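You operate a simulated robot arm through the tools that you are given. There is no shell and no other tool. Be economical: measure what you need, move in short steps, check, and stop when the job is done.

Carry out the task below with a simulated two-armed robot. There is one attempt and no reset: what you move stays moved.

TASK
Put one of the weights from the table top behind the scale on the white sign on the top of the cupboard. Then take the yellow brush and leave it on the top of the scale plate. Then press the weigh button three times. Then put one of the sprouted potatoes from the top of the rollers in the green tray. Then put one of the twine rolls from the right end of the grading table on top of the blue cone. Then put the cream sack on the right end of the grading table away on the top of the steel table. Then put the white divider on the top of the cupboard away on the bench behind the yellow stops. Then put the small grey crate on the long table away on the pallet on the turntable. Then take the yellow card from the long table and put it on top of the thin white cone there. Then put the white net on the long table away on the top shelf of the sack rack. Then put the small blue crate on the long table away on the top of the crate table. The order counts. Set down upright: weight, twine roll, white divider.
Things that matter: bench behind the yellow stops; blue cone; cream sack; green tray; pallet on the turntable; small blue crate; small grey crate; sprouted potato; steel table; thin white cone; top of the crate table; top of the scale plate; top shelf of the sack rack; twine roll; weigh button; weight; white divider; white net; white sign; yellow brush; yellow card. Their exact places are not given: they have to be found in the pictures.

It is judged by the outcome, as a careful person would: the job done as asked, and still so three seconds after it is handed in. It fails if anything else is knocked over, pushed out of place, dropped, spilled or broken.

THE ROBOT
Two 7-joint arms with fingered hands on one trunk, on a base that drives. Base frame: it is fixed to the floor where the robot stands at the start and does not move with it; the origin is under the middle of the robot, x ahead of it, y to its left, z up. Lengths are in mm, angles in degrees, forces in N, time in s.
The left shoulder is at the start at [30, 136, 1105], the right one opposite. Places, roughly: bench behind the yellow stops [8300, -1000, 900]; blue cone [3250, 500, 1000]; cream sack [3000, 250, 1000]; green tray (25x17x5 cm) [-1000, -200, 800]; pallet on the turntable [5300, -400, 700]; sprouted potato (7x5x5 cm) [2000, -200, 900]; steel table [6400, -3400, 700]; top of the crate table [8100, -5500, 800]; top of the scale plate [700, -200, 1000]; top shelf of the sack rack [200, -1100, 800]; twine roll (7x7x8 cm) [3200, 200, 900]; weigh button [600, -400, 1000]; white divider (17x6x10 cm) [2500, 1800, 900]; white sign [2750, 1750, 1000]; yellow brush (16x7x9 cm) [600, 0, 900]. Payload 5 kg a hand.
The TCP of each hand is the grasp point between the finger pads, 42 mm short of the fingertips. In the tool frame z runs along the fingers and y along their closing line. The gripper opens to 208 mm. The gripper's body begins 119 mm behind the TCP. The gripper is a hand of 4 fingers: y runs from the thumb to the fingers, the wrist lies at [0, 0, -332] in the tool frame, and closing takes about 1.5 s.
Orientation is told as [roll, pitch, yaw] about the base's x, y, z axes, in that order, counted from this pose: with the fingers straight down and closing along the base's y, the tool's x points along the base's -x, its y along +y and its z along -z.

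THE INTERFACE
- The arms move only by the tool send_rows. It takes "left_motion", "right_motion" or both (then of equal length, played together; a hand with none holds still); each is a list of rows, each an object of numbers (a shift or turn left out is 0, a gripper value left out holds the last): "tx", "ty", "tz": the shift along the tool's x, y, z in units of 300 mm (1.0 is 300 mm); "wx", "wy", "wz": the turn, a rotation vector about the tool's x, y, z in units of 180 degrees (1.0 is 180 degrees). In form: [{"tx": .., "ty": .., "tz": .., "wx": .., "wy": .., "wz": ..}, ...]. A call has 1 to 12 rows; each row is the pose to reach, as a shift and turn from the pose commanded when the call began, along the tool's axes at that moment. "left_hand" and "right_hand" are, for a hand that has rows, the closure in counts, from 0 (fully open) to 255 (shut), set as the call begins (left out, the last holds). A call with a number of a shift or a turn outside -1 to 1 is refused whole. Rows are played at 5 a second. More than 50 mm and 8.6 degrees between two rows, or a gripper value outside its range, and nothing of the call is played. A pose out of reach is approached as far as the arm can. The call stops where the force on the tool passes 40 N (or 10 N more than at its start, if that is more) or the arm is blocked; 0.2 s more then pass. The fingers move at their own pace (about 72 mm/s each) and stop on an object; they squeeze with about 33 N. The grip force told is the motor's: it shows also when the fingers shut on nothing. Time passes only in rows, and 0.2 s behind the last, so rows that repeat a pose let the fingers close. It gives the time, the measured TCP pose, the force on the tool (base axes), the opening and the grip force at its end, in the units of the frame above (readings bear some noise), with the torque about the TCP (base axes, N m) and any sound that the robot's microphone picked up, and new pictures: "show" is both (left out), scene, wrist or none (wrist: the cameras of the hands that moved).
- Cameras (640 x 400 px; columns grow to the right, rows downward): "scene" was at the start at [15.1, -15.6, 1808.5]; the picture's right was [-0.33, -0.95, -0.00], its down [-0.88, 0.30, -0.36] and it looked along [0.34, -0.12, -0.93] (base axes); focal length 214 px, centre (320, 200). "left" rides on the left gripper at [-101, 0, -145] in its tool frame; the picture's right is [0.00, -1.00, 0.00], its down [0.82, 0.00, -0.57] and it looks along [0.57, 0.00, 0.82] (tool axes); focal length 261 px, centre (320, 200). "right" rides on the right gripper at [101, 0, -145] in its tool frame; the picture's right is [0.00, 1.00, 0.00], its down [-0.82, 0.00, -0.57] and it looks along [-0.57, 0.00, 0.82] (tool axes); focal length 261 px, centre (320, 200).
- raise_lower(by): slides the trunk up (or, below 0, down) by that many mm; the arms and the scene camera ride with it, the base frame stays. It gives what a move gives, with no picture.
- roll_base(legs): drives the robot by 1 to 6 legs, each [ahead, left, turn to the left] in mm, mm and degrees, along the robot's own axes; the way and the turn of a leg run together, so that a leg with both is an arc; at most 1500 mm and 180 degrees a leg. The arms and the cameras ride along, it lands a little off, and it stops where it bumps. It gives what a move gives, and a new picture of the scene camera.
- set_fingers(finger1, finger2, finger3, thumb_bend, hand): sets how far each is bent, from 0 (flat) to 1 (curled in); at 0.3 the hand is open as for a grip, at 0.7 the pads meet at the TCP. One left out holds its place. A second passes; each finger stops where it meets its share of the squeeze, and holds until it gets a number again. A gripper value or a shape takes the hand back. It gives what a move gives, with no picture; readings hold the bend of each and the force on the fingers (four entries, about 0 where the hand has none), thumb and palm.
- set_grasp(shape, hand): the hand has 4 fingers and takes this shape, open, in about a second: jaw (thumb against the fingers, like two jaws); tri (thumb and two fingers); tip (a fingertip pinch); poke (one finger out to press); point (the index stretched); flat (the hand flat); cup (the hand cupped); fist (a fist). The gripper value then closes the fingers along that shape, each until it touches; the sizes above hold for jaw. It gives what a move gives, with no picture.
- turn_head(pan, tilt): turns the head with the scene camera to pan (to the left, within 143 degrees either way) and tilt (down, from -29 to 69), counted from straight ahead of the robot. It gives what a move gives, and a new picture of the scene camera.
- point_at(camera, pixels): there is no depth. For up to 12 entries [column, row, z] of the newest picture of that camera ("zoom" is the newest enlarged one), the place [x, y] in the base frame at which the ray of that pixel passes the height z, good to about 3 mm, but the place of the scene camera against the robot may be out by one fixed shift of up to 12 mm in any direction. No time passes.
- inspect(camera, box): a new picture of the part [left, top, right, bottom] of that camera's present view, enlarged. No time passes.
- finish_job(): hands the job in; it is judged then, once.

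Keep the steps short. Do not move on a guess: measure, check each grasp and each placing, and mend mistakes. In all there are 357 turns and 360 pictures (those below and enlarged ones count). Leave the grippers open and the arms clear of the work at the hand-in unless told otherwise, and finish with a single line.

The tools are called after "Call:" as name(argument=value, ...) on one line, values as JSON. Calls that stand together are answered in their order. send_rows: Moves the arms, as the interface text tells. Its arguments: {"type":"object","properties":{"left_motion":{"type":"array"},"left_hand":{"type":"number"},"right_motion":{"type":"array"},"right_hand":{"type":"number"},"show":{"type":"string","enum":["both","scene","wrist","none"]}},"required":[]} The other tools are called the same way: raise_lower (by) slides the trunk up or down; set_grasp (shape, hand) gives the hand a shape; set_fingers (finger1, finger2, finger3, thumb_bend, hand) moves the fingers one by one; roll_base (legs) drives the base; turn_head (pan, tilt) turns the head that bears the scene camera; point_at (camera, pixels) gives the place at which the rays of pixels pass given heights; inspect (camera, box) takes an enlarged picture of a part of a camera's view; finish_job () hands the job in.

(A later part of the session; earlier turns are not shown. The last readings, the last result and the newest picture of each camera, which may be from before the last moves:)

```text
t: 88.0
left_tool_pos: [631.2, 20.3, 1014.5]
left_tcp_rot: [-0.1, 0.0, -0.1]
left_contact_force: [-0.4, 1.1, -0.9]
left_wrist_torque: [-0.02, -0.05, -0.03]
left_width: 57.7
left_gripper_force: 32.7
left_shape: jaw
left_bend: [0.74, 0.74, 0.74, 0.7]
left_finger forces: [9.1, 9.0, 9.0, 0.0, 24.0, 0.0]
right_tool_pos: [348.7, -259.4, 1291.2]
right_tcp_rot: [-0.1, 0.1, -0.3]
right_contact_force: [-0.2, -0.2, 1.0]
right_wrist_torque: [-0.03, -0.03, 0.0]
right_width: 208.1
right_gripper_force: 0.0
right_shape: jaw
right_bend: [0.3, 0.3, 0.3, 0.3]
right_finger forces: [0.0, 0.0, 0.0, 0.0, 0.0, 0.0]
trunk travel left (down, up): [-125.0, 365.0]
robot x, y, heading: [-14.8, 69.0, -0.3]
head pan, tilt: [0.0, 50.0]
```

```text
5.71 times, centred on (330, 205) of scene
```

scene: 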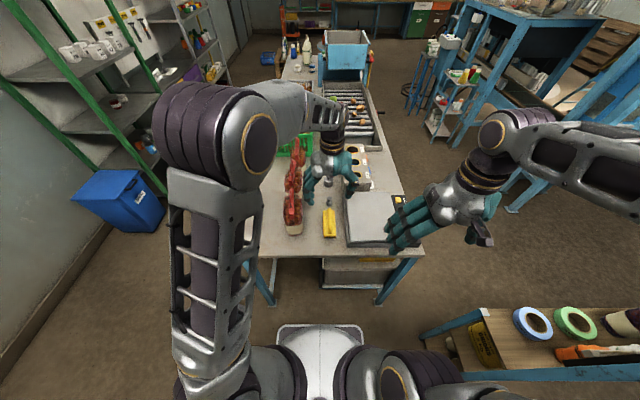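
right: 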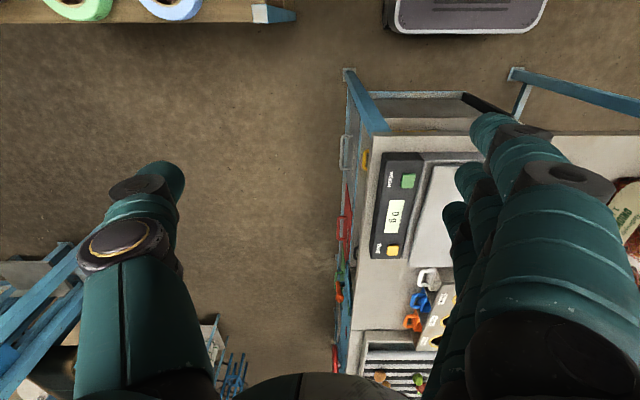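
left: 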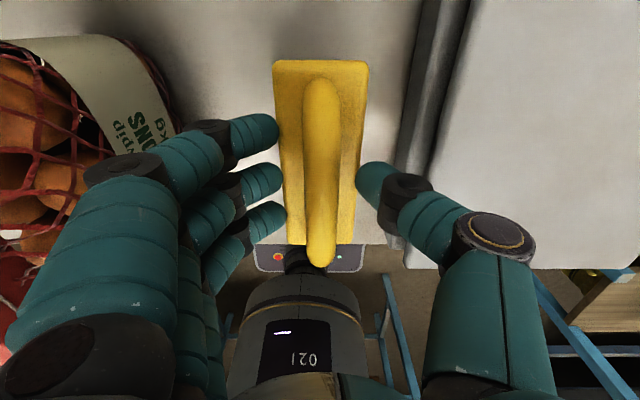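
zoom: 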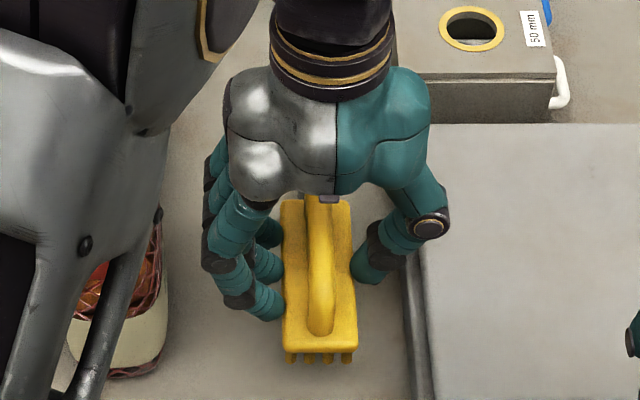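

Brush held. Lift, move over the plate centre (650,-195), moving the right hand aside.

Call:
send_rows(left_motion=[{"tz": -0.12}, {"tz": -0.24}, {"tz": -0.24, "ty": -0.15}, {"tz": -0.24, "ty": -0.3}, {"tz": -0.24, "ty": -0.45, "tx": -0.03}, {"tz": -0.24, "ty": -0.6, "tx": -0.06}, {"tz": -0.24, "ty": -0.72, "tx": -0.06}], right_motion=[{"ty": -0.15}, {"ty": -0.3}, {"ty": -0.45}, {"ty": -0.6}, {"ty": -0.75}, {"ty": -0.75}, {"ty": -0.75}], show="scene")

Call:
inspect(camera="scene", box=[280, 160, 440, 260])

```text
t: 89.6
left_tool_pos: [649.5, -194.7, 1087.1]
left_tcp_rot: [0.0, 0.0, 0.1]
left_contact_force: [0.6, -0.6, -1.2]
left_wrist_torque: [0.08, 0.04, 0.01]
left_width: 57.2
left_gripper_force: 32.7
left_shape: jaw
left_bend: [0.74, 0.74, 0.74, 0.7]
left_finger forces: [9.1, 9.1, 9.1, 0.0, 23.9, 0.1]
right_tool_pos: [349.3, -486.0, 1290.8]
right_tcp_rot: [0.1, 0.0, -0.3]
right_contact_force: [0.0, -1.0, -0.7]
right_wrist_torque: [0.14, -0.01, -0.01]
right_width: 208.0
right_gripper_force: 0.1
right_shape: jaw
right_bend: [0.3, 0.3, 0.3, 0.3]
right_finger forces: [0.0, 0.1, 0.0, 0.0, 0.1, 0.0]
trunk travel left (down, up): [-125.0, 365.0]
robot x, y, heading: [-16.5, 69.3, -0.2]
head pan, tilt: [0.0, 50.0]
```

scene: 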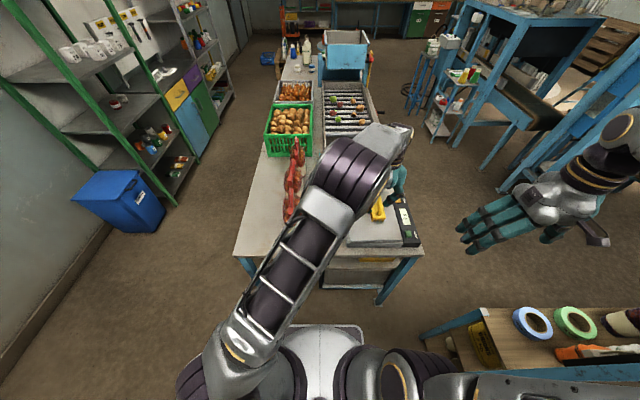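

```text
4.00 times, centred on (360, 210) of scene
```

zoom: 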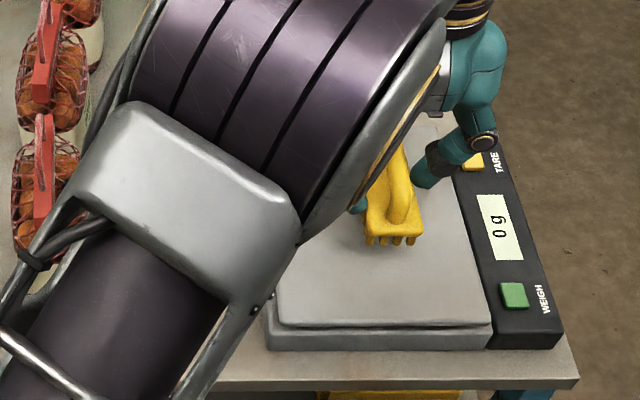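

Lower toward the plate.

Call:
send_rows(left_motion=[{"tz": 0.1}, {"tz": 0.2}, {"tz": 0.217}, {"tz": 0.233}], show="none")

```text
t: 90.4
left_tool_pos: [651.2, -197.8, 1033.2]
left_tcp_rot: [-0.6, -0.7, -0.2]
left_contact_force: [-8.3, 5.6, 35.3]
left_wrist_torque: [0.08, 0.36, 0.01]
left_width: 58.7
left_gripper_force: 33.4
left_shape: jaw
left_bend: [0.74, 0.74, 0.74, 0.71]
left_finger forces: [12.8, 12.9, 12.9, 0.0, 37.7, 0.1]
right_tool_pos: [347.1, -484.4, 1291.8]
right_tcp_rot: [0.0, -0.1, -0.3]
right_contact_force: [0.3, -0.3, -0.1]
right_wrist_torque: [0.03, 0.08, -0.02]
right_width: 208.0
right_gripper_force: 0.2
right_shape: jaw
right_bend: [0.3, 0.3, 0.3, 0.3]
right_finger forces: [0.0, 0.0, 0.0, 0.0, 0.1, 0.0]
trunk travel left (down, up): [-125.0, 365.0]
robot x, y, heading: [-15.4, 67.7, -0.2]
head pan, tilt: [0.0, 50.0]
stopped in row 4 (left hand): the force on the tool passed its limit (the readings are from after the stop); the commanded pose is now the measured one
```

Contact. Ease up 3 mm, look and open slowly.

Call:
send_rows(left_motion=[{"tz": -0.01}, {"tz": -0.01}], show="none")

Call:
send_rows(left_motion=[{"tz": 0}, {"tz": 0}, {"tz": 0}, {"tz": 0}], left_hand=165, show="wrist")

Call:
inspect(camera="scene", box=[280, 160, 440, 260])

```text
t: 91.0
left_tool_pos: [650.5, -197.9, 1033.1]
left_tcp_rot: [-0.7, -0.7, -0.2]
left_contact_force: [0.0, -0.3, 32.8]
left_wrist_torque: [-0.18, 0.07, -0.01]
left_width: 58.6
left_gripper_force: 33.1
left_shape: jaw
left_bend: [0.74, 0.74, 0.74, 0.71]
left_finger forces: [11.4, 11.7, 11.6, 0.0, 39.6, 0.1]
right_tool_pos: [345.9, -484.5, 1292.9]
right_tcp_rot: [0.1, -0.1, -0.3]
right_contact_force: [-0.1, 0.7, 0.8]
right_wrist_torque: [-0.01, -0.02, 0.03]
right_width: 207.8
right_gripper_force: 0.1
right_shape: jaw
right_bend: [0.3, 0.3, 0.3, 0.3]
right_finger forces: [0.0, 0.0, 0.1, 0.0, 0.0, 0.0]
trunk travel left (down, up): [-125.0, 365.0]
robot x, y, heading: [-14.7, 70.2, -0.3]
head pan, tilt: [0.0, 50.0]
```

```text
t: 92.0
left_tool_pos: [651.2, -196.4, 1030.4]
left_tcp_rot: [-0.3, -0.4, -0.1]
left_contact_force: [0.9, 0.1, 0.4]
left_wrist_torque: [0.01, 0.0, -0.03]
left_width: 72.8
left_gripper_force: 0.1
left_shape: jaw
left_bend: [0.74, 0.74, 0.74, 0.7]
left_finger forces: [0.0, 0.0, 0.0, 0.0, 0.0, 0.0]
right_tool_pos: [348.0, -484.4, 1291.3]
right_tcp_rot: [0.0, -0.1, -0.3]
right_contact_force: [-0.9, -0.1, 0.0]
right_wrist_torque: [-0.02, -0.01, 0.01]
right_width: 208.0
right_gripper_force: 0.1
right_shape: jaw
right_bend: [0.3, 0.3, 0.3, 0.3]
right_finger forces: [0.0, 0.0, 0.0, 0.1, 0.0, 0.1]
trunk travel left (down, up): [-125.0, 365.0]
robot x, y, heading: [-13.9, 73.6, -0.4]
head pan, tilt: [0.0, 50.0]
```

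left: 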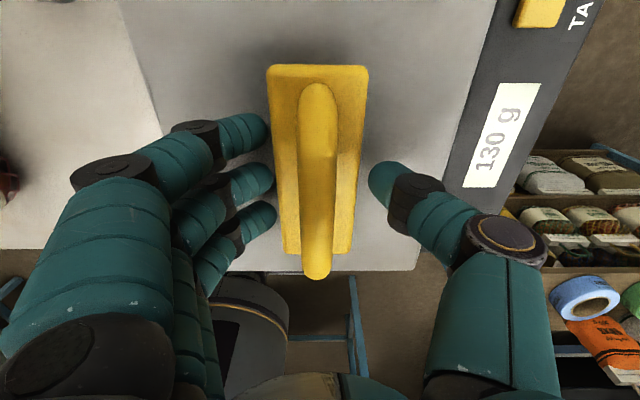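

```text
4.00 times, centred on (360, 210) of scene
```

zoom: 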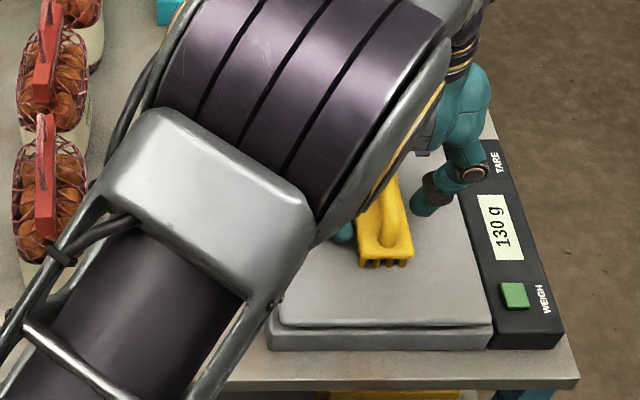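

The scale shows 130 g. Raise the left hand and retract; shape the right hand to poke.

Call:
send_rows(left_motion=[{"tz": -0.1}, {"tz": -0.25}, {"tz": -0.4}, {"tz": -0.55}, {"tz": -0.6, "ty": 0.15}, {"tz": -0.6, "ty": 0.3}, {"tz": -0.6, "ty": 0.45}, {"tz": -0.6, "ty": 0.6}, {"tz": -0.6, "ty": 0.75}, {"tz": -0.6, "ty": 0.9}, {"tz": -0.6, "ty": 1.0}], left_hand=0, show="scene")

Call:
set_grasp(hand="right", shape="poke")

Call:
inspect(camera="scene", box=[300, 140, 460, 260])

Call:
inspect(camera="right", box=[0, 0, 640, 400])

```text
t: 94.4
left_tool_pos: [651.2, 103.8, 1207.3]
left_tcp_rot: [-0.5, -0.5, -0.2]
left_contact_force: [0.0, -0.1, 0.2]
left_wrist_torque: [-0.01, -0.02, 0.02]
left_width: 207.8
left_gripper_force: 0.1
left_shape: jaw
left_bend: [0.3, 0.3, 0.3, 0.3]
left_finger forces: [0.0, 0.0, 0.0, 0.1, 0.0, 0.1]
right_tool_pos: [347.8, -483.3, 1291.0]
right_tcp_rot: [0.0, 0.0, -0.4]
right_contact_force: [0.5, 0.2, 0.4]
right_wrist_torque: [-0.07, 0.0, -0.01]
right_width: 207.8
right_gripper_force: 0.3
right_shape: jaw
right_bend: [0.3, 0.3, 0.3, 0.3]
right_finger forces: [0.0, 0.0, 0.0, 0.0, 0.0, 0.0]
trunk travel left (down, up): [-125.0, 365.0]
robot x, y, heading: [-17.1, 71.1, -0.6]
head pan, tilt: [0.0, 50.0]
```

scene: 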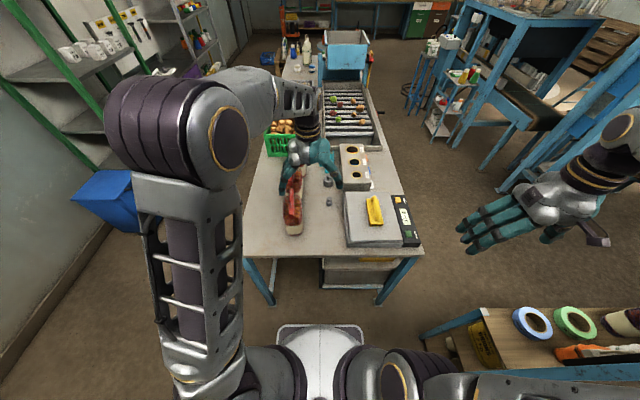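

```text
t: 95.3
left_tool_pos: [651.9, 103.6, 1208.8]
left_tcp_rot: [-0.5, -0.5, -0.2]
left_contact_force: [0.1, -0.5, -0.5]
left_wrist_torque: [-0.02, 0.03, -0.01]
left_width: 208.0
left_gripper_force: 0.0
left_shape: jaw
left_bend: [0.3, 0.3, 0.3, 0.3]
left_finger forces: [0.0, 0.0, 0.1, 0.0, 0.0, 0.0]
right_tool_pos: [348.0, -484.8, 1293.7]
right_tcp_rot: [0.0, 0.1, -0.3]
right_contact_force: [0.4, -0.2, -0.3]
right_wrist_torque: [-0.02, 0.03, -0.03]
right_width: 0.1
right_gripper_force: 0.0
right_shape: poke
right_bend: [1.0, 1.0, 1.0, 0.45]
right_finger forces: [0.0, 0.0, 0.1, 0.0, 0.1, 0.1]
trunk travel left (down, up): [-125.0, 365.0]
robot x, y, heading: [-13.4, 70.3, -0.4]
head pan, tilt: [0.0, 50.0]
```

```text
3.33 times, centred on (380, 200) of scene
```

zoom: 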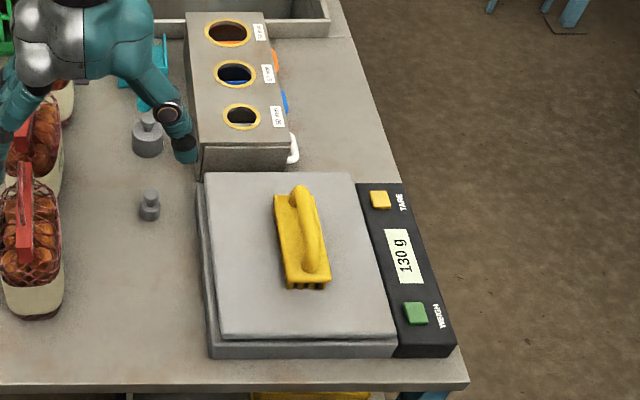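

```text
1.00 times, centred on (320, 200) of right
```

zoom: 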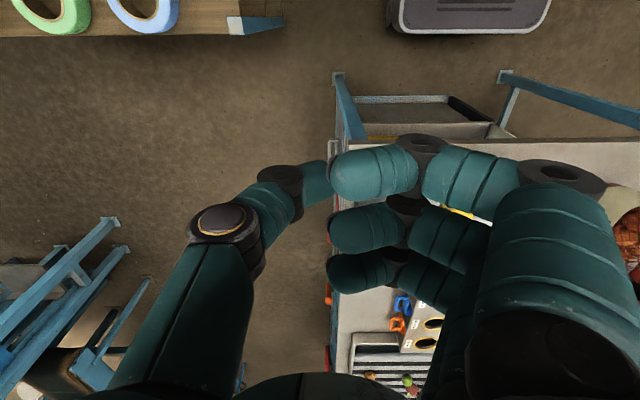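

Poke seems to curl all fingers; I will use one bent finger instead: fingers 1 and 3 curled, finger 2 at 0.7. First find the button and move the right hand above it.

Call:
set_fingers(hand="right", finger1=1.0, finger2=0.65, finger3=1.0, thumb_bend=0.3)

Call:
point_at(camera="scene", pixels=[[408.8, 234.2, 940], [408.8, 234.2, 960], [398, 200, 960]])

Call:
send_rows(right_motion=[{"tx": -0.15}, {"tx": -0.3}, {"tx": -0.45}, {"tx": -0.6, "ty": 0.1}, {"tx": -0.6, "ty": 0.2, "tz": 0.15}, {"tx": -0.6, "ty": 0.25, "tz": 0.3}])

```text
t: 96.3
left_tool_pos: [651.6, 104.6, 1207.7]
left_tcp_rot: [-0.5, -0.5, -0.2]
left_contact_force: [0.3, 0.9, -1.4]
left_wrist_torque: [0.0, 0.01, 0.01]
left_width: 207.7
left_gripper_force: 0.0
left_shape: jaw
left_bend: [0.3, 0.3, 0.3, 0.3]
left_finger forces: [0.1, 0.0, 0.0, 0.0, 0.1, 0.1]
right_tool_pos: [348.8, -484.8, 1291.8]
right_tcp_rot: [0.0, -0.1, -0.3]
right_contact_force: [0.9, 0.5, 0.2]
right_wrist_torque: [-0.02, 0.01, -0.02]
right_width: 104.7
right_gripper_force: 0.1
right_shape: fingers
right_bend: [1.0, 0.65, 1.0, 0.3]
right_finger forces: [0.1, 0.0, 0.0, 0.0, 0.0, 0.0]
trunk travel left (down, up): [-125.0, 365.0]
robot x, y, heading: [-11.2, 71.0, -0.1]
head pan, tilt: [0.0, 50.0]
```

```text
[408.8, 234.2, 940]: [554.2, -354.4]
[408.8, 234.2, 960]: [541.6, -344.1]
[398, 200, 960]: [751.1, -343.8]
```

```text
refused: row 4 steps farther than a row can; nothing moved
```

Call:
send_rows(right_motion=[{"tx": -0.13, "ty": 0.08}, {"tx": -0.26, "ty": 0.17}, {"tx": -0.39, "ty": 0.26}, {"tx": -0.52, "ty": 0.35}, {"tx": -0.65, "ty": 0.44}, {"tx": -0.65, "ty": 0.44, "tz": 0.16}, {"tx": -0.65, "ty": 0.44, "tz": 0.32}, {"tx": -0.65, "ty": 0.44, "tz": 0.47}])

Call:
inspect(camera="scene", box=[340, 160, 460, 260])

```text
t: 98.1
left_tool_pos: [652.0, 103.2, 1208.5]
left_tcp_rot: [-0.4, -0.4, -0.2]
left_contact_force: [0.1, -0.3, -0.9]
left_wrist_torque: [0.11, 0.05, 0.01]
left_width: 207.6
left_gripper_force: 0.1
left_shape: jaw
left_bend: [0.3, 0.3, 0.3, 0.3]
left_finger forces: [0.0, 0.0, 0.0, 0.0, 0.1, 0.1]
right_tool_pos: [544.7, -353.0, 1150.0]
right_tcp_rot: [0.1, 0.0, -0.4]
right_contact_force: [1.3, 0.0, -0.3]
right_wrist_torque: [0.08, 0.04, -0.01]
right_width: 104.7
right_gripper_force: 0.0
right_shape: fingers
right_bend: [1.0, 0.65, 1.0, 0.3]
right_finger forces: [0.1, 0.0, 0.0, 0.0, 0.1, 0.0]
trunk travel left (down, up): [-125.0, 365.0]
robot x, y, heading: [-18.9, 69.1, -0.3]
head pan, tilt: [0.0, 50.0]
```

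scene: 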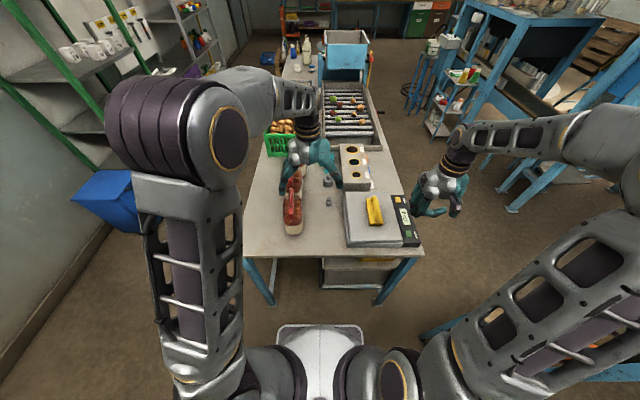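
right: 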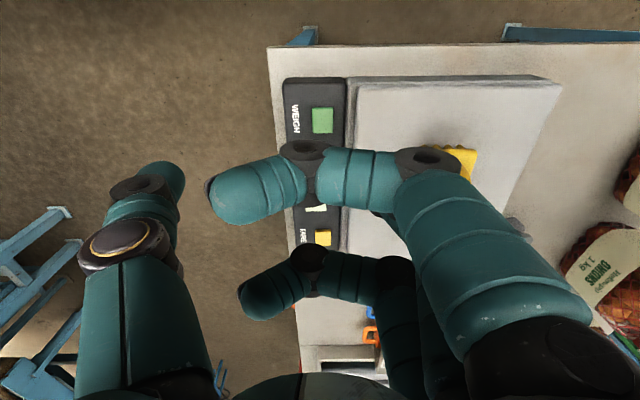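

```text
4.00 times, centred on (400, 210) of scene
```

zoom: 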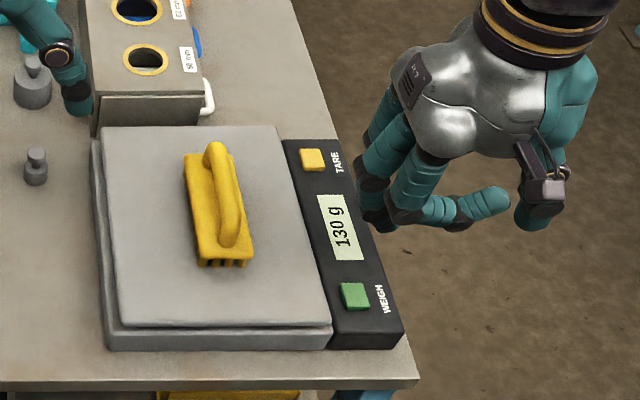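

Try the "point" shape and look.

Call:
set_grasp(hand="right", shape="point")

Call:
inspect(camera="right", box=[0, 0, 640, 400])

Call:
inspect(camera="scene", box=[340, 140, 500, 260])

```text
t: 99.0
left_tool_pos: [651.0, 104.7, 1208.1]
left_tcp_rot: [-0.4, -0.5, -0.1]
left_contact_force: [0.4, 0.0, -0.5]
left_wrist_torque: [0.04, 0.02, 0.01]
left_width: 207.6
left_gripper_force: 0.1
left_shape: jaw
left_bend: [0.3, 0.3, 0.3, 0.3]
left_finger forces: [0.0, 0.0, 0.1, 0.0, 0.0, 0.0]
right_tool_pos: [545.7, -352.3, 1150.6]
right_tcp_rot: [0.0, 0.0, -0.3]
right_contact_force: [0.0, -1.1, -0.1]
right_wrist_torque: [0.06, 0.03, 0.0]
right_width: 201.7
right_gripper_force: 0.0
right_shape: point
right_bend: [0.7, 1.0, 1.0, 0.53]
right_finger forces: [0.1, 0.0, 0.0, 0.1, 0.0, 0.0]
trunk travel left (down, up): [-125.0, 365.0]
robot x, y, heading: [-16.8, 68.6, -0.3]
head pan, tilt: [0.0, 50.0]
```

```text
1.00 times, centred on (320, 200) of right
```

zoom: 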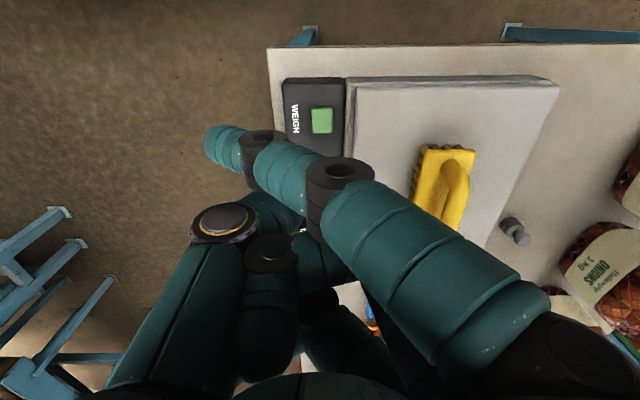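

```text
3.33 times, centred on (420, 200) of scene
```

zoom: 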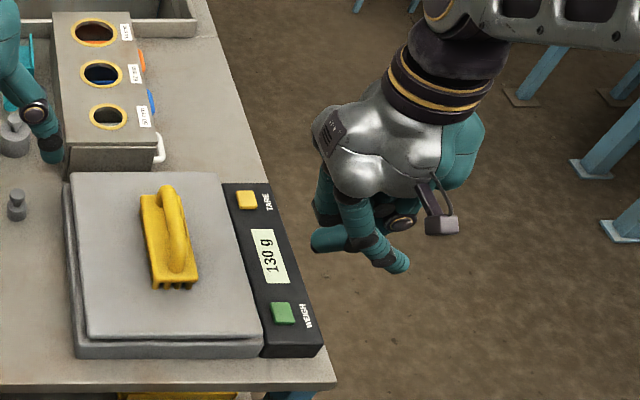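

Finger 1 is stretched, slanting toward the thumb side and lowest. I yaw the hand 90° so the hand stays on the robot's side of the button, off the brush.

Call:
send_rows(right_motion=[{"tx": 0.02, "ty": 0.01, "wz": -0.046}, {"tx": 0.04, "ty": 0.02, "wz": -0.092}, {"tx": 0.06, "ty": 0.03, "wz": -0.138}, {"tx": 0.08, "ty": 0.04, "wz": -0.184}, {"tx": 0.1, "ty": 0.05, "wz": -0.23}, {"tx": 0.12, "ty": 0.06, "wz": -0.276}, {"tx": 0.14, "ty": 0.07, "wz": -0.322}, {"tx": 0.16, "ty": 0.08, "wz": -0.368}, {"tx": 0.18, "ty": 0.09, "wz": -0.414}, {"tx": 0.2, "ty": 0.093, "wz": -0.46}, {"tx": 0.223, "ty": 0.093, "wz": -0.5}])

Call:
inspect(camera="scene", box=[340, 160, 460, 260])

```text
t: 101.6
left_tool_pos: [648.9, 96.7, 1208.9]
left_tcp_rot: [-0.4, -0.5, -0.4]
left_contact_force: [-1.5, -3.6, -0.4]
left_wrist_torque: [0.44, -0.11, 0.01]
left_width: 208.2
left_gripper_force: 0.0
left_shape: jaw
left_bend: [0.3, 0.3, 0.3, 0.3]
left_finger forces: [0.0, 0.1, 0.1, 0.1, 0.0, 0.0]
right_tool_pos: [495.4, -291.2, 1159.8]
right_tcp_rot: [-1.1, -0.1, 91.1]
right_contact_force: [-1.8, -2.8, -0.4]
right_wrist_torque: [0.51, -0.09, 0.0]
right_width: 0.0
right_gripper_force: 0.0
right_shape: point
right_bend: [0.7, 1.0, 1.0, 0.53]
right_finger forces: [0.1, 0.0, 0.0, 0.0, 0.0, 0.0]
right hand out of reach, approached as far as the arm can: row 11
trunk travel left (down, up): [-125.0, 365.0]
robot x, y, heading: [-14.9, 66.8, -0.4]
head pan, tilt: [0.0, 50.0]
stopped in row 11 (right hand): the arm was blocked; the commanded pose is now the measured one
```

scene: 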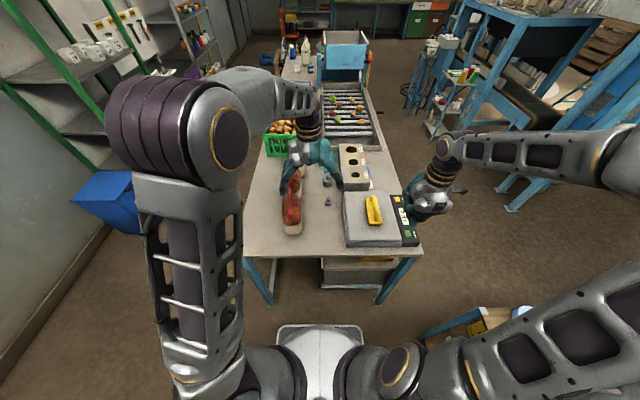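
right: 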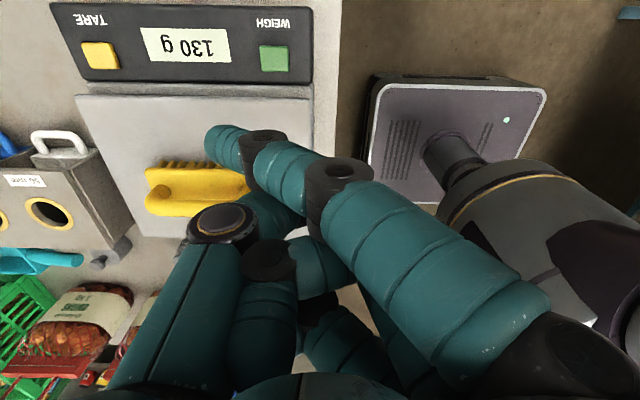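

```text
4.00 times, centred on (400, 210) of scene
```

zoom: 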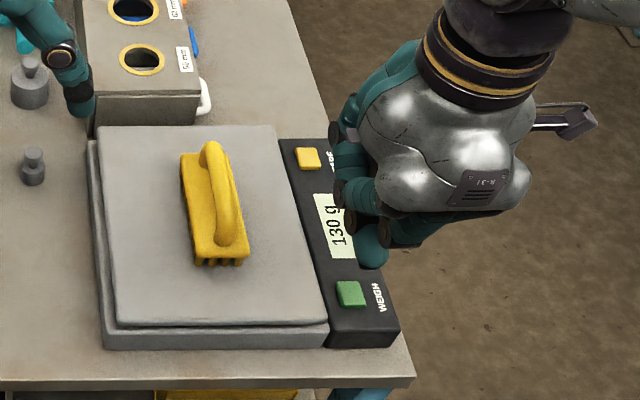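

The arm is near its limit; I back the base 150 mm for a better posture.

Call:
roll_base(legs=[[-150, 0, 0]])

Call:
send_rows(right_motion=[{"ty": -0.15}, {"ty": -0.3}, {"ty": -0.45, "tx": 0.05}, {"ty": -0.45, "tx": 0.1, "tz": 0.1}])

Call:
inspect(camera="scene", box=[340, 140, 460, 240])

```text
t: 103.0
left_tool_pos: [499.7, 102.2, 1209.7]
left_tcp_rot: [-0.6, -0.5, -0.4]
left_contact_force: [-1.7, -0.6, 1.0]
left_wrist_torque: [0.06, -0.2, 0.01]
left_width: 208.2
left_gripper_force: 0.2
left_shape: jaw
left_bend: [0.3, 0.3, 0.3, 0.3]
left_finger forces: [0.0, 0.1, 0.0, 0.1, 0.1, 0.1]
right_tool_pos: [344.7, -288.3, 1161.5]
right_tcp_rot: [-1.1, 0.0, 90.9]
right_contact_force: [-1.4, 0.0, 0.8]
right_wrist_torque: [-0.01, -0.27, 0.0]
right_width: 0.0
right_gripper_force: 0.0
right_shape: point
right_bend: [0.7, 1.0, 1.0, 0.53]
right_finger forces: [0.1, 0.0, 0.0, 0.1, 0.0, 0.0]
trunk travel left (down, up): [-125.0, 365.0]
robot x, y, heading: [-164.1, 71.4, -0.4]
head pan, tilt: [0.0, 50.0]
```

scene: 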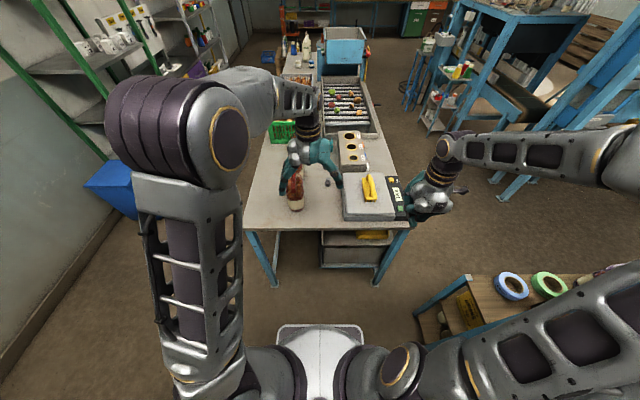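

```text
t: 104.0
left_tool_pos: [500.2, 101.9, 1208.3]
left_tcp_rot: [-0.5, -0.5, -0.4]
left_contact_force: [-1.5, -0.6, 0.8]
left_wrist_torque: [0.07, -0.09, -0.01]
left_width: 208.1
left_gripper_force: 0.1
left_shape: jaw
left_bend: [0.3, 0.3, 0.3, 0.3]
left_finger forces: [0.1, 0.0, 0.0, 0.0, 0.0, 0.0]
right_tool_pos: [480.6, -315.0, 1134.4]
right_tcp_rot: [-1.0, 0.0, 91.2]
right_contact_force: [-0.1, -1.1, -0.2]
right_wrist_torque: [-0.01, -0.09, -0.02]
right_width: 201.7
right_gripper_force: 0.0
right_shape: point
right_bend: [0.7, 1.0, 1.0, 0.53]
right_finger forces: [0.0, 0.1, 0.0, 0.1, 0.0, 0.0]
trunk travel left (down, up): [-125.0, 365.0]
robot x, y, heading: [-166.0, 72.4, -0.4]
head pan, tilt: [0.0, 50.0]
```

scene: 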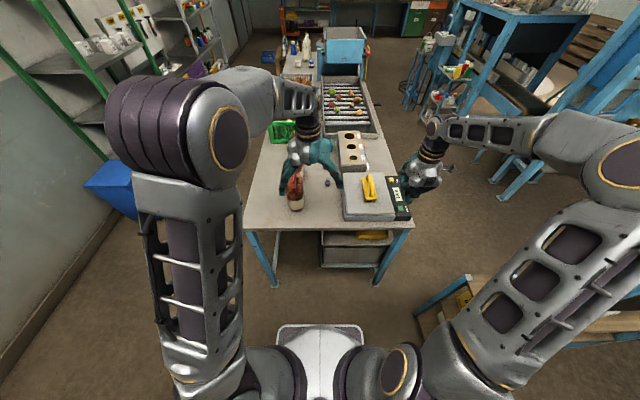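
right: 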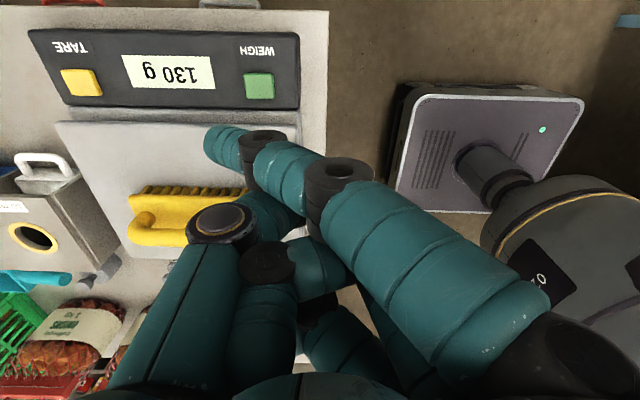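

```text
4.00 times, centred on (400, 190) of scene
```

zoom: 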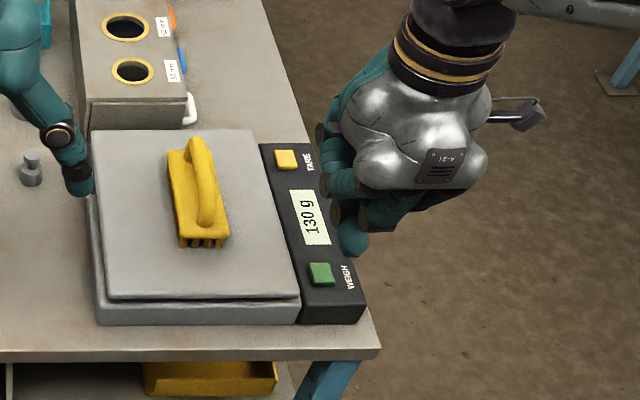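

Call:
point_at(camera="right", pixels=[[259, 86, 930], [259, 86, 970], [222, 147, 1090], [222, 147, 1110]])

Call:
point_at(camera="scene", pixels=[[400.2, 207.8, 930], [400.2, 207.8, 970], [408, 202, 1070], [408, 202, 1090], [408, 202, 1110]])

```text
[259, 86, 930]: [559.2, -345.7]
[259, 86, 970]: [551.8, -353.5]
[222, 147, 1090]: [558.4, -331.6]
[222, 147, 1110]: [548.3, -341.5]
```

```text
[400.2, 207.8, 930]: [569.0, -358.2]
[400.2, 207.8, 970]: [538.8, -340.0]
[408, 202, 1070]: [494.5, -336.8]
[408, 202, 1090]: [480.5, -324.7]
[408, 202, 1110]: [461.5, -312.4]
```

Button at about (556,-349,947). I tilt the hand 20° so the pointing tip is clearly lowest, and align.

Call:
send_rows(right_motion=[{"wx": -0.04, "ty": -0.03, "tx": 0.01}, {"wx": -0.08, "ty": -0.05, "tx": 0.02}, {"wx": -0.111, "ty": -0.07, "tx": 0.03}, {"wx": -0.111, "ty": -0.07, "tx": 0.03, "tz": 0.1}, {"wx": -0.111, "ty": -0.07, "tx": 0.03, "tz": 0.2}])

Call:
inspect(camera="scene", box=[340, 140, 460, 240])

```text
t: 105.2
left_tool_pos: [501.9, 102.1, 1207.5]
left_tcp_rot: [-0.5, -0.5, -0.2]
left_contact_force: [1.3, -0.1, 0.0]
left_wrist_torque: [0.02, 0.11, 0.01]
left_width: 207.6
left_gripper_force: 0.0
left_shape: jaw
left_bend: [0.3, 0.3, 0.3, 0.3]
left_finger forces: [0.0, 0.0, 0.0, 0.0, 0.0, 0.0]
right_tool_pos: [504.9, -324.1, 1073.4]
right_tcp_rot: [19.1, 0.0, 91.0]
right_contact_force: [0.6, -0.8, -1.2]
right_wrist_torque: [0.03, 0.07, -0.02]
right_width: 201.5
right_gripper_force: 0.1
right_shape: point
right_bend: [0.7, 1.0, 1.0, 0.53]
right_finger forces: [0.0, 0.1, 0.1, 0.1, 0.0, 0.0]
trunk travel left (down, up): [-125.0, 365.0]
robot x, y, heading: [-166.5, 73.1, -0.4]
head pan, tilt: [0.0, 50.0]
```

scene: 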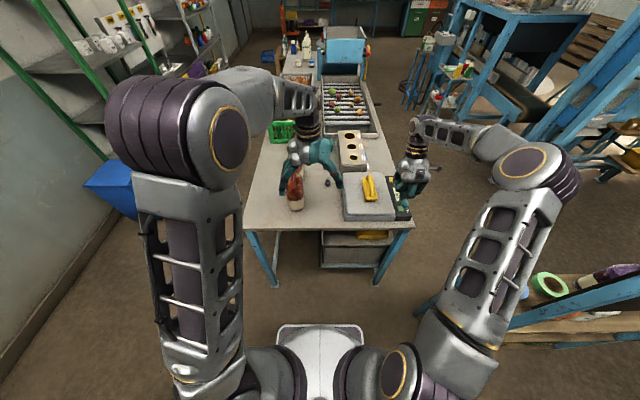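
right: 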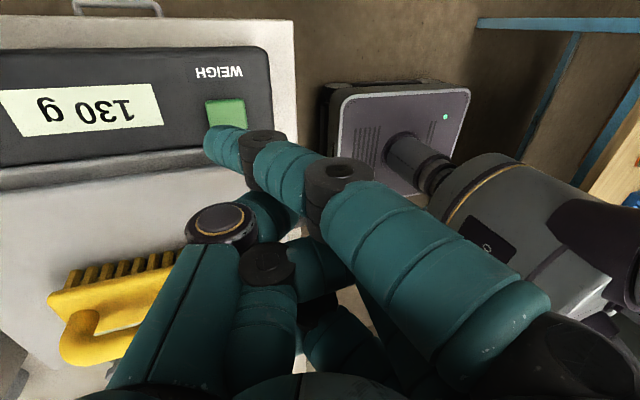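

```text
4.00 times, centred on (400, 190) of scene
```

zoom: 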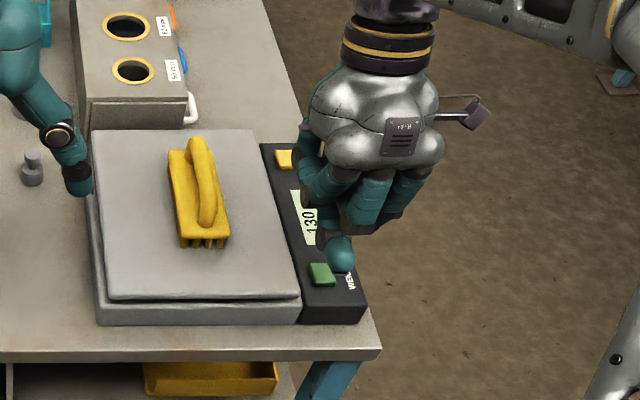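

Call:
point_at(camera="right", pixels=[[215, 147, 1000], [215, 147, 1030], [226, 112, 947]])

Call:
point_at(camera="scene", pixels=[[405, 204, 1000], [405, 204, 1030]])

```text
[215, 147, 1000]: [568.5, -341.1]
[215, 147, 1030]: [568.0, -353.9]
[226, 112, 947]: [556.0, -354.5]
```

```text
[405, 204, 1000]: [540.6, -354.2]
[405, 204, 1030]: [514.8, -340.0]
```

Ambiguous tip; I change to a clearer pointer: the "tip" pinch closed with the hand straight down, yaw 90, so the pinched tips are right under the TCP.

Call:
send_rows(right_motion=[{"wx": 0.04, "tz": -0.1}, {"wx": 0.08, "tz": -0.1}, {"wx": 0.105, "tz": -0.1}], show="none")

Call:
set_grasp(hand="right", shape="tip")

Call:
send_rows(right_motion=[{"tz": 0}, {"tz": 0}, {"tz": 0}, {"tz": 0}, {"tz": 0}, {"tz": 0}, {"tz": 0}, {"tz": 0}], right_hand=255)

Call:
inspect(camera="scene", box=[340, 140, 460, 240])

```text
t: 106.0
left_tool_pos: [500.3, 102.9, 1209.5]
left_tcp_rot: [-0.6, -0.5, -0.3]
left_contact_force: [-0.5, 0.1, 1.6]
left_wrist_torque: [-0.02, -0.08, 0.01]
left_width: 207.9
left_gripper_force: 0.1
left_shape: jaw
left_bend: [0.3, 0.3, 0.3, 0.3]
left_finger forces: [0.0, 0.0, 0.0, 0.0, 0.0, 0.1]
right_tool_pos: [513.7, -321.5, 1103.2]
right_tcp_rot: [-0.2, 0.0, 90.9]
right_contact_force: [-0.2, 0.1, 1.0]
right_wrist_torque: [-0.07, -0.09, 0.01]
right_width: 201.5
right_gripper_force: 0.1
right_shape: point
right_bend: [0.7, 1.0, 1.0, 0.53]
right_finger forces: [0.0, 0.0, 0.0, 0.0, 0.0, 0.0]
trunk travel left (down, up): [-125.0, 365.0]
robot x, y, heading: [-160.4, 74.3, -0.7]
head pan, tilt: [0.0, 50.0]
```

```text
t: 106.9
left_tool_pos: [500.9, 103.0, 1207.9]
left_tcp_rot: [-0.6, -0.4, -0.5]
left_contact_force: [0.0, 0.1, 0.6]
left_wrist_torque: [0.03, 0.0, -0.01]
left_width: 208.1
left_gripper_force: 0.2
left_shape: jaw
left_bend: [0.3, 0.3, 0.3, 0.3]
left_finger forces: [0.1, 0.0, 0.0, 0.1, 0.0, 0.0]
right_tool_pos: [513.8, -322.5, 1102.4]
right_tcp_rot: [0.1, 0.0, 91.0]
right_contact_force: [-0.8, 0.1, -0.6]
right_wrist_torque: [0.0, 0.0, 0.01]
right_width: 208.1
right_gripper_force: 0.0
right_shape: tip
right_bend: [0.06, 0.3, 0.05, 0.3]
right_finger forces: [0.0, 0.0, 0.0, 0.0, 0.0, 0.0]
trunk travel left (down, up): [-125.0, 365.0]
robot x, y, heading: [-167.8, 69.1, -0.5]
head pan, tilt: [0.0, 50.0]
```

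```text
t: 108.7
left_tool_pos: [499.3, 102.6, 1208.3]
left_tcp_rot: [-0.6, -0.5, -0.4]
left_contact_force: [0.8, 0.1, 0.3]
left_wrist_torque: [0.0, -0.05, -0.01]
left_width: 207.8
left_gripper_force: 0.0
left_shape: jaw
left_bend: [0.3, 0.3, 0.3, 0.3]
left_finger forces: [0.1, 0.1, 0.1, 0.1, 0.0, 0.1]
right_tool_pos: [513.0, -322.5, 1101.6]
right_tcp_rot: [0.0, -0.1, 91.0]
right_contact_force: [0.5, 0.1, -0.5]
right_wrist_torque: [-0.03, -0.02, -0.02]
right_width: 0.1
right_gripper_force: 26.9
right_shape: tip
right_bend: [0.13, 0.7, 0.13, 0.7]
right_finger forces: [0.0, 0.0, 0.0, 0.0, 0.0, 0.1]
trunk travel left (down, up): [-125.0, 365.0]
robot x, y, heading: [-168.3, 72.1, -0.3]
head pan, tilt: [0.0, 50.0]
```

scene: 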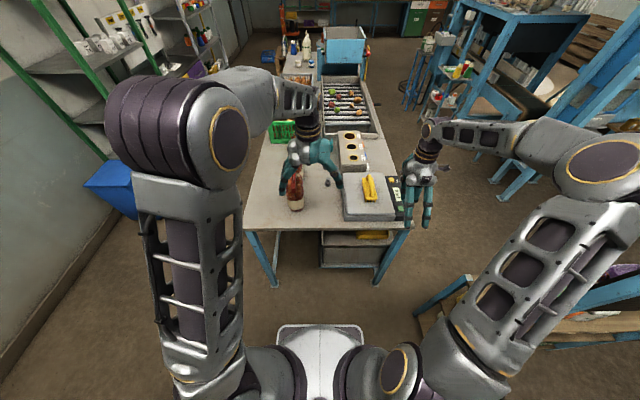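
right: 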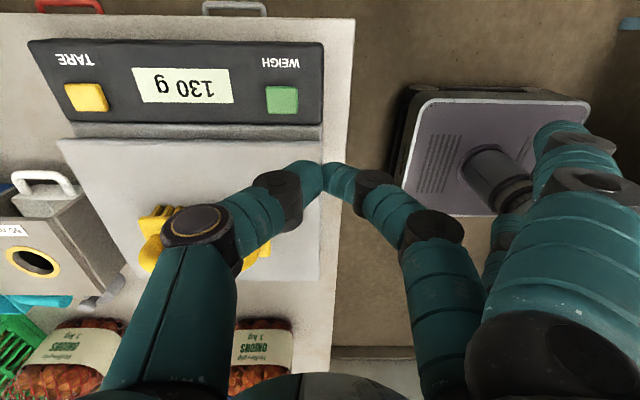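

```text
4.00 times, centred on (400, 190) of scene
```

zoom: 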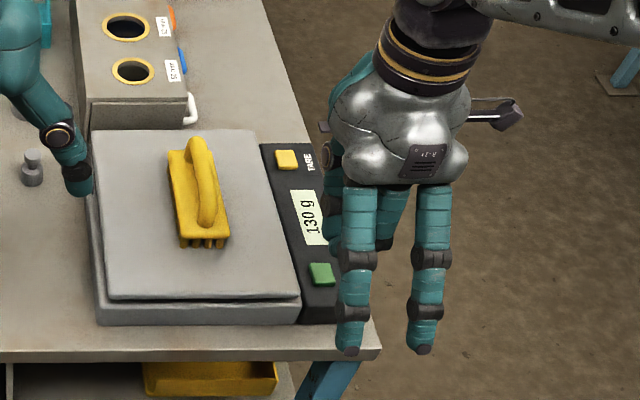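

Tips meet right under the TCP, ~40 mm below. Align over the button (556,-349) and lower to ~10 mm above.

Call:
send_rows(right_motion=[{"ty": -0.143, "tx": 0.09}, {"ty": -0.143, "tx": 0.09, "tz": 0.16}, {"ty": -0.143, "tx": 0.09, "tz": 0.3}])

Call:
inspect(camera="scene", box=[340, 140, 460, 240])

```text
refused: row 1 steps farther than a row can; nothing moved
```

```text
4.00 times, centred on (400, 190) of scene
```

zoom: 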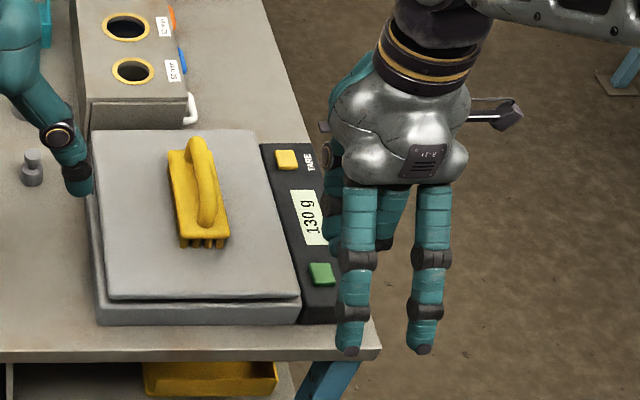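

Call:
send_rows(right_motion=[{"ty": -0.07, "tx": 0.045}, {"ty": -0.143, "tx": 0.09}, {"ty": -0.143, "tx": 0.09, "tz": 0.16}, {"ty": -0.143, "tx": 0.09, "tz": 0.3}])

Call:
inspect(camera="scene", box=[340, 140, 460, 240])

```text
t: 109.7
left_tool_pos: [501.6, 102.5, 1206.3]
left_tcp_rot: [-0.4, -0.4, -0.5]
left_contact_force: [0.7, -0.7, -0.4]
left_wrist_torque: [0.05, 0.11, 0.0]
left_width: 207.9
left_gripper_force: 0.1
left_shape: jaw
left_bend: [0.3, 0.3, 0.3, 0.3]
left_finger forces: [0.1, 0.1, 0.0, 0.0, 0.1, 0.1]
right_tool_pos: [558.3, -349.5, 1010.2]
right_tcp_rot: [0.0, 0.0, 91.0]
right_contact_force: [0.8, -1.2, 0.3]
right_wrist_torque: [0.06, 0.1, 0.02]
right_width: 0.1
right_gripper_force: 33.3
right_shape: tip
right_bend: [0.28, 0.7, 0.28, 0.7]
right_finger forces: [0.0, 0.0, 0.1, 0.0, 0.0, 0.0]
trunk travel left (down, up): [-125.0, 365.0]
robot x, y, heading: [-168.8, 66.1, -0.6]
head pan, tilt: [0.0, 50.0]
```

scene: 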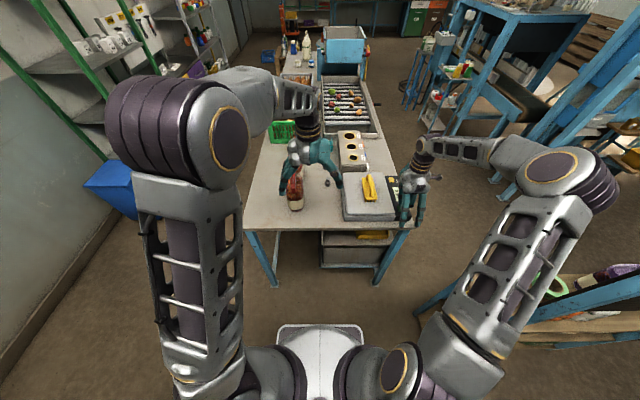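
right: 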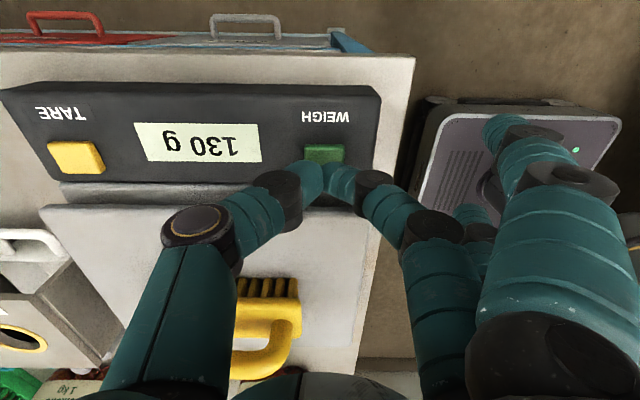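

```text
4.00 times, centred on (400, 190) of scene
```

zoom: 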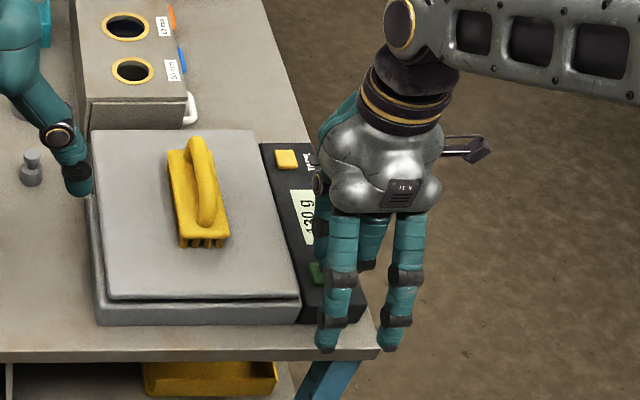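

Call:
point_at(camera="right", pixels=[[325, 150, 947], [325, 172, 969], [325, 172, 965]])

```text
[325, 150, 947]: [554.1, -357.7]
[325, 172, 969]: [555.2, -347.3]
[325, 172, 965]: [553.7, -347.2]
```

Shift 5 mm and descend in small steps, listening.

Call:
send_rows(right_motion=[{"tx": 0.015, "tz": 0.02}, {"tx": 0.015, "tz": 0.04}, {"tx": 0.015, "tz": 0.05}], show="none")

```text
t: 110.5
left_tool_pos: [500.4, 102.1, 1209.1]
left_tcp_rot: [-0.5, -0.4, -0.5]
left_contact_force: [1.1, -0.1, -0.6]
left_wrist_torque: [0.05, 0.03, 0.0]
left_width: 207.8
left_gripper_force: 0.0
left_shape: jaw
left_bend: [0.3, 0.3, 0.3, 0.3]
left_finger forces: [0.0, 0.1, 0.0, 0.0, 0.0, 0.1]
right_tool_pos: [557.1, -354.3, 997.9]
right_tcp_rot: [0.0, 0.0, 91.2]
right_contact_force: [-0.7, 0.0, 3.5]
right_wrist_torque: [0.09, -0.02, 0.02]
right_width: 0.1
right_gripper_force: 33.2
right_shape: tip
right_bend: [0.28, 0.7, 0.28, 0.7]
right_finger forces: [0.0, 0.0, 0.1, 0.1, 0.0, 0.1]
trunk travel left (down, up): [-125.0, 365.0]
robot x, y, heading: [-167.3, 72.2, -0.3]
head pan, tilt: [0.0, 50.0]
heard: click
```

A click: first press. Raise 15 mm.

Call:
send_rows(right_motion=[{"tz": -0.025}, {"tz": -0.05}, {"tz": -0.05}, {"tz": -0.05}], show="wrist")

```text
t: 111.5
left_tool_pos: [500.7, 103.0, 1208.8]
left_tcp_rot: [-0.5, -0.4, -0.4]
left_contact_force: [0.1, 0.3, -1.0]
left_wrist_torque: [-0.01, -0.06, -0.03]
left_width: 208.1
left_gripper_force: 0.1
left_shape: jaw
left_bend: [0.3, 0.3, 0.3, 0.3]
left_finger forces: [0.0, 0.1, 0.0, 0.0, 0.1, 0.0]
right_tool_pos: [557.8, -354.1, 1011.2]
right_tcp_rot: [-0.1, 0.0, 91.0]
right_contact_force: [1.1, 0.1, -0.2]
right_wrist_torque: [-0.01, 0.02, -0.02]
right_width: 0.0
right_gripper_force: 32.9
right_shape: tip
right_bend: [0.28, 0.7, 0.28, 0.7]
right_finger forces: [0.1, 0.1, 0.0, 0.0, 0.1, 0.0]
trunk travel left (down, up): [-125.0, 365.0]
robot x, y, heading: [-164.5, 71.9, -0.2]
head pan, tilt: [0.0, 50.0]
```

right: 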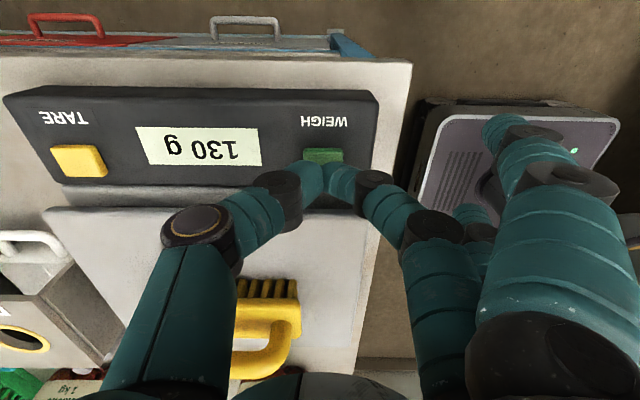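

Second press: down 15 mm to the same depth.

Call:
send_rows(right_motion=[{"tz": 0.025}, {"tz": 0.04}, {"tz": 0.051}], show="none")

Call:
send_rows(right_motion=[{"tz": -0.025}, {"tz": -0.05}, {"tz": -0.05}, {"tz": -0.05}], show="none")

```text
t: 112.3
left_tool_pos: [501.3, 103.5, 1207.6]
left_tcp_rot: [-0.5, -0.5, -0.3]
left_contact_force: [0.5, 0.4, 0.4]
left_wrist_torque: [0.03, 0.0, -0.03]
left_width: 207.8
left_gripper_force: 0.1
left_shape: jaw
left_bend: [0.3, 0.3, 0.3, 0.3]
left_finger forces: [0.1, 0.1, 0.1, 0.0, 0.0, 0.0]
right_tool_pos: [557.3, -355.1, 996.8]
right_tcp_rot: [0.1, -0.1, 90.9]
right_contact_force: [0.1, -0.3, 4.4]
right_wrist_torque: [-0.05, -0.03, 0.0]
right_width: 0.0
right_gripper_force: 32.9
right_shape: tip
right_bend: [0.28, 0.7, 0.28, 0.7]
right_finger forces: [0.0, 0.0, 0.0, 0.1, 0.1, 0.0]
trunk travel left (down, up): [-125.0, 365.0]
robot x, y, heading: [-168.1, 75.1, -0.6]
head pan, tilt: [0.0, 50.0]
heard: click
```

```text
t: 113.3
left_tool_pos: [500.5, 103.8, 1208.2]
left_tcp_rot: [-0.4, -0.5, -0.4]
left_contact_force: [-0.3, 0.4, 0.3]
left_wrist_torque: [-0.01, 0.0, -0.02]
left_width: 208.1
left_gripper_force: 0.0
left_shape: jaw
left_bend: [0.3, 0.3, 0.3, 0.3]
left_finger forces: [0.0, 0.0, 0.0, 0.1, 0.1, 0.0]
right_tool_pos: [557.4, -353.7, 1010.8]
right_tcp_rot: [-0.1, 0.0, 91.1]
right_contact_force: [0.6, -0.5, 0.0]
right_wrist_torque: [-0.02, 0.0, -0.01]
right_width: 0.1
right_gripper_force: 32.8
right_shape: tip
right_bend: [0.28, 0.7, 0.28, 0.7]
right_finger forces: [0.1, 0.1, 0.1, 0.1, 0.0, 0.0]
trunk travel left (down, up): [-125.0, 365.0]
robot x, y, heading: [-165.5, 75.2, -0.6]
head pan, tilt: [0.0, 50.0]
```

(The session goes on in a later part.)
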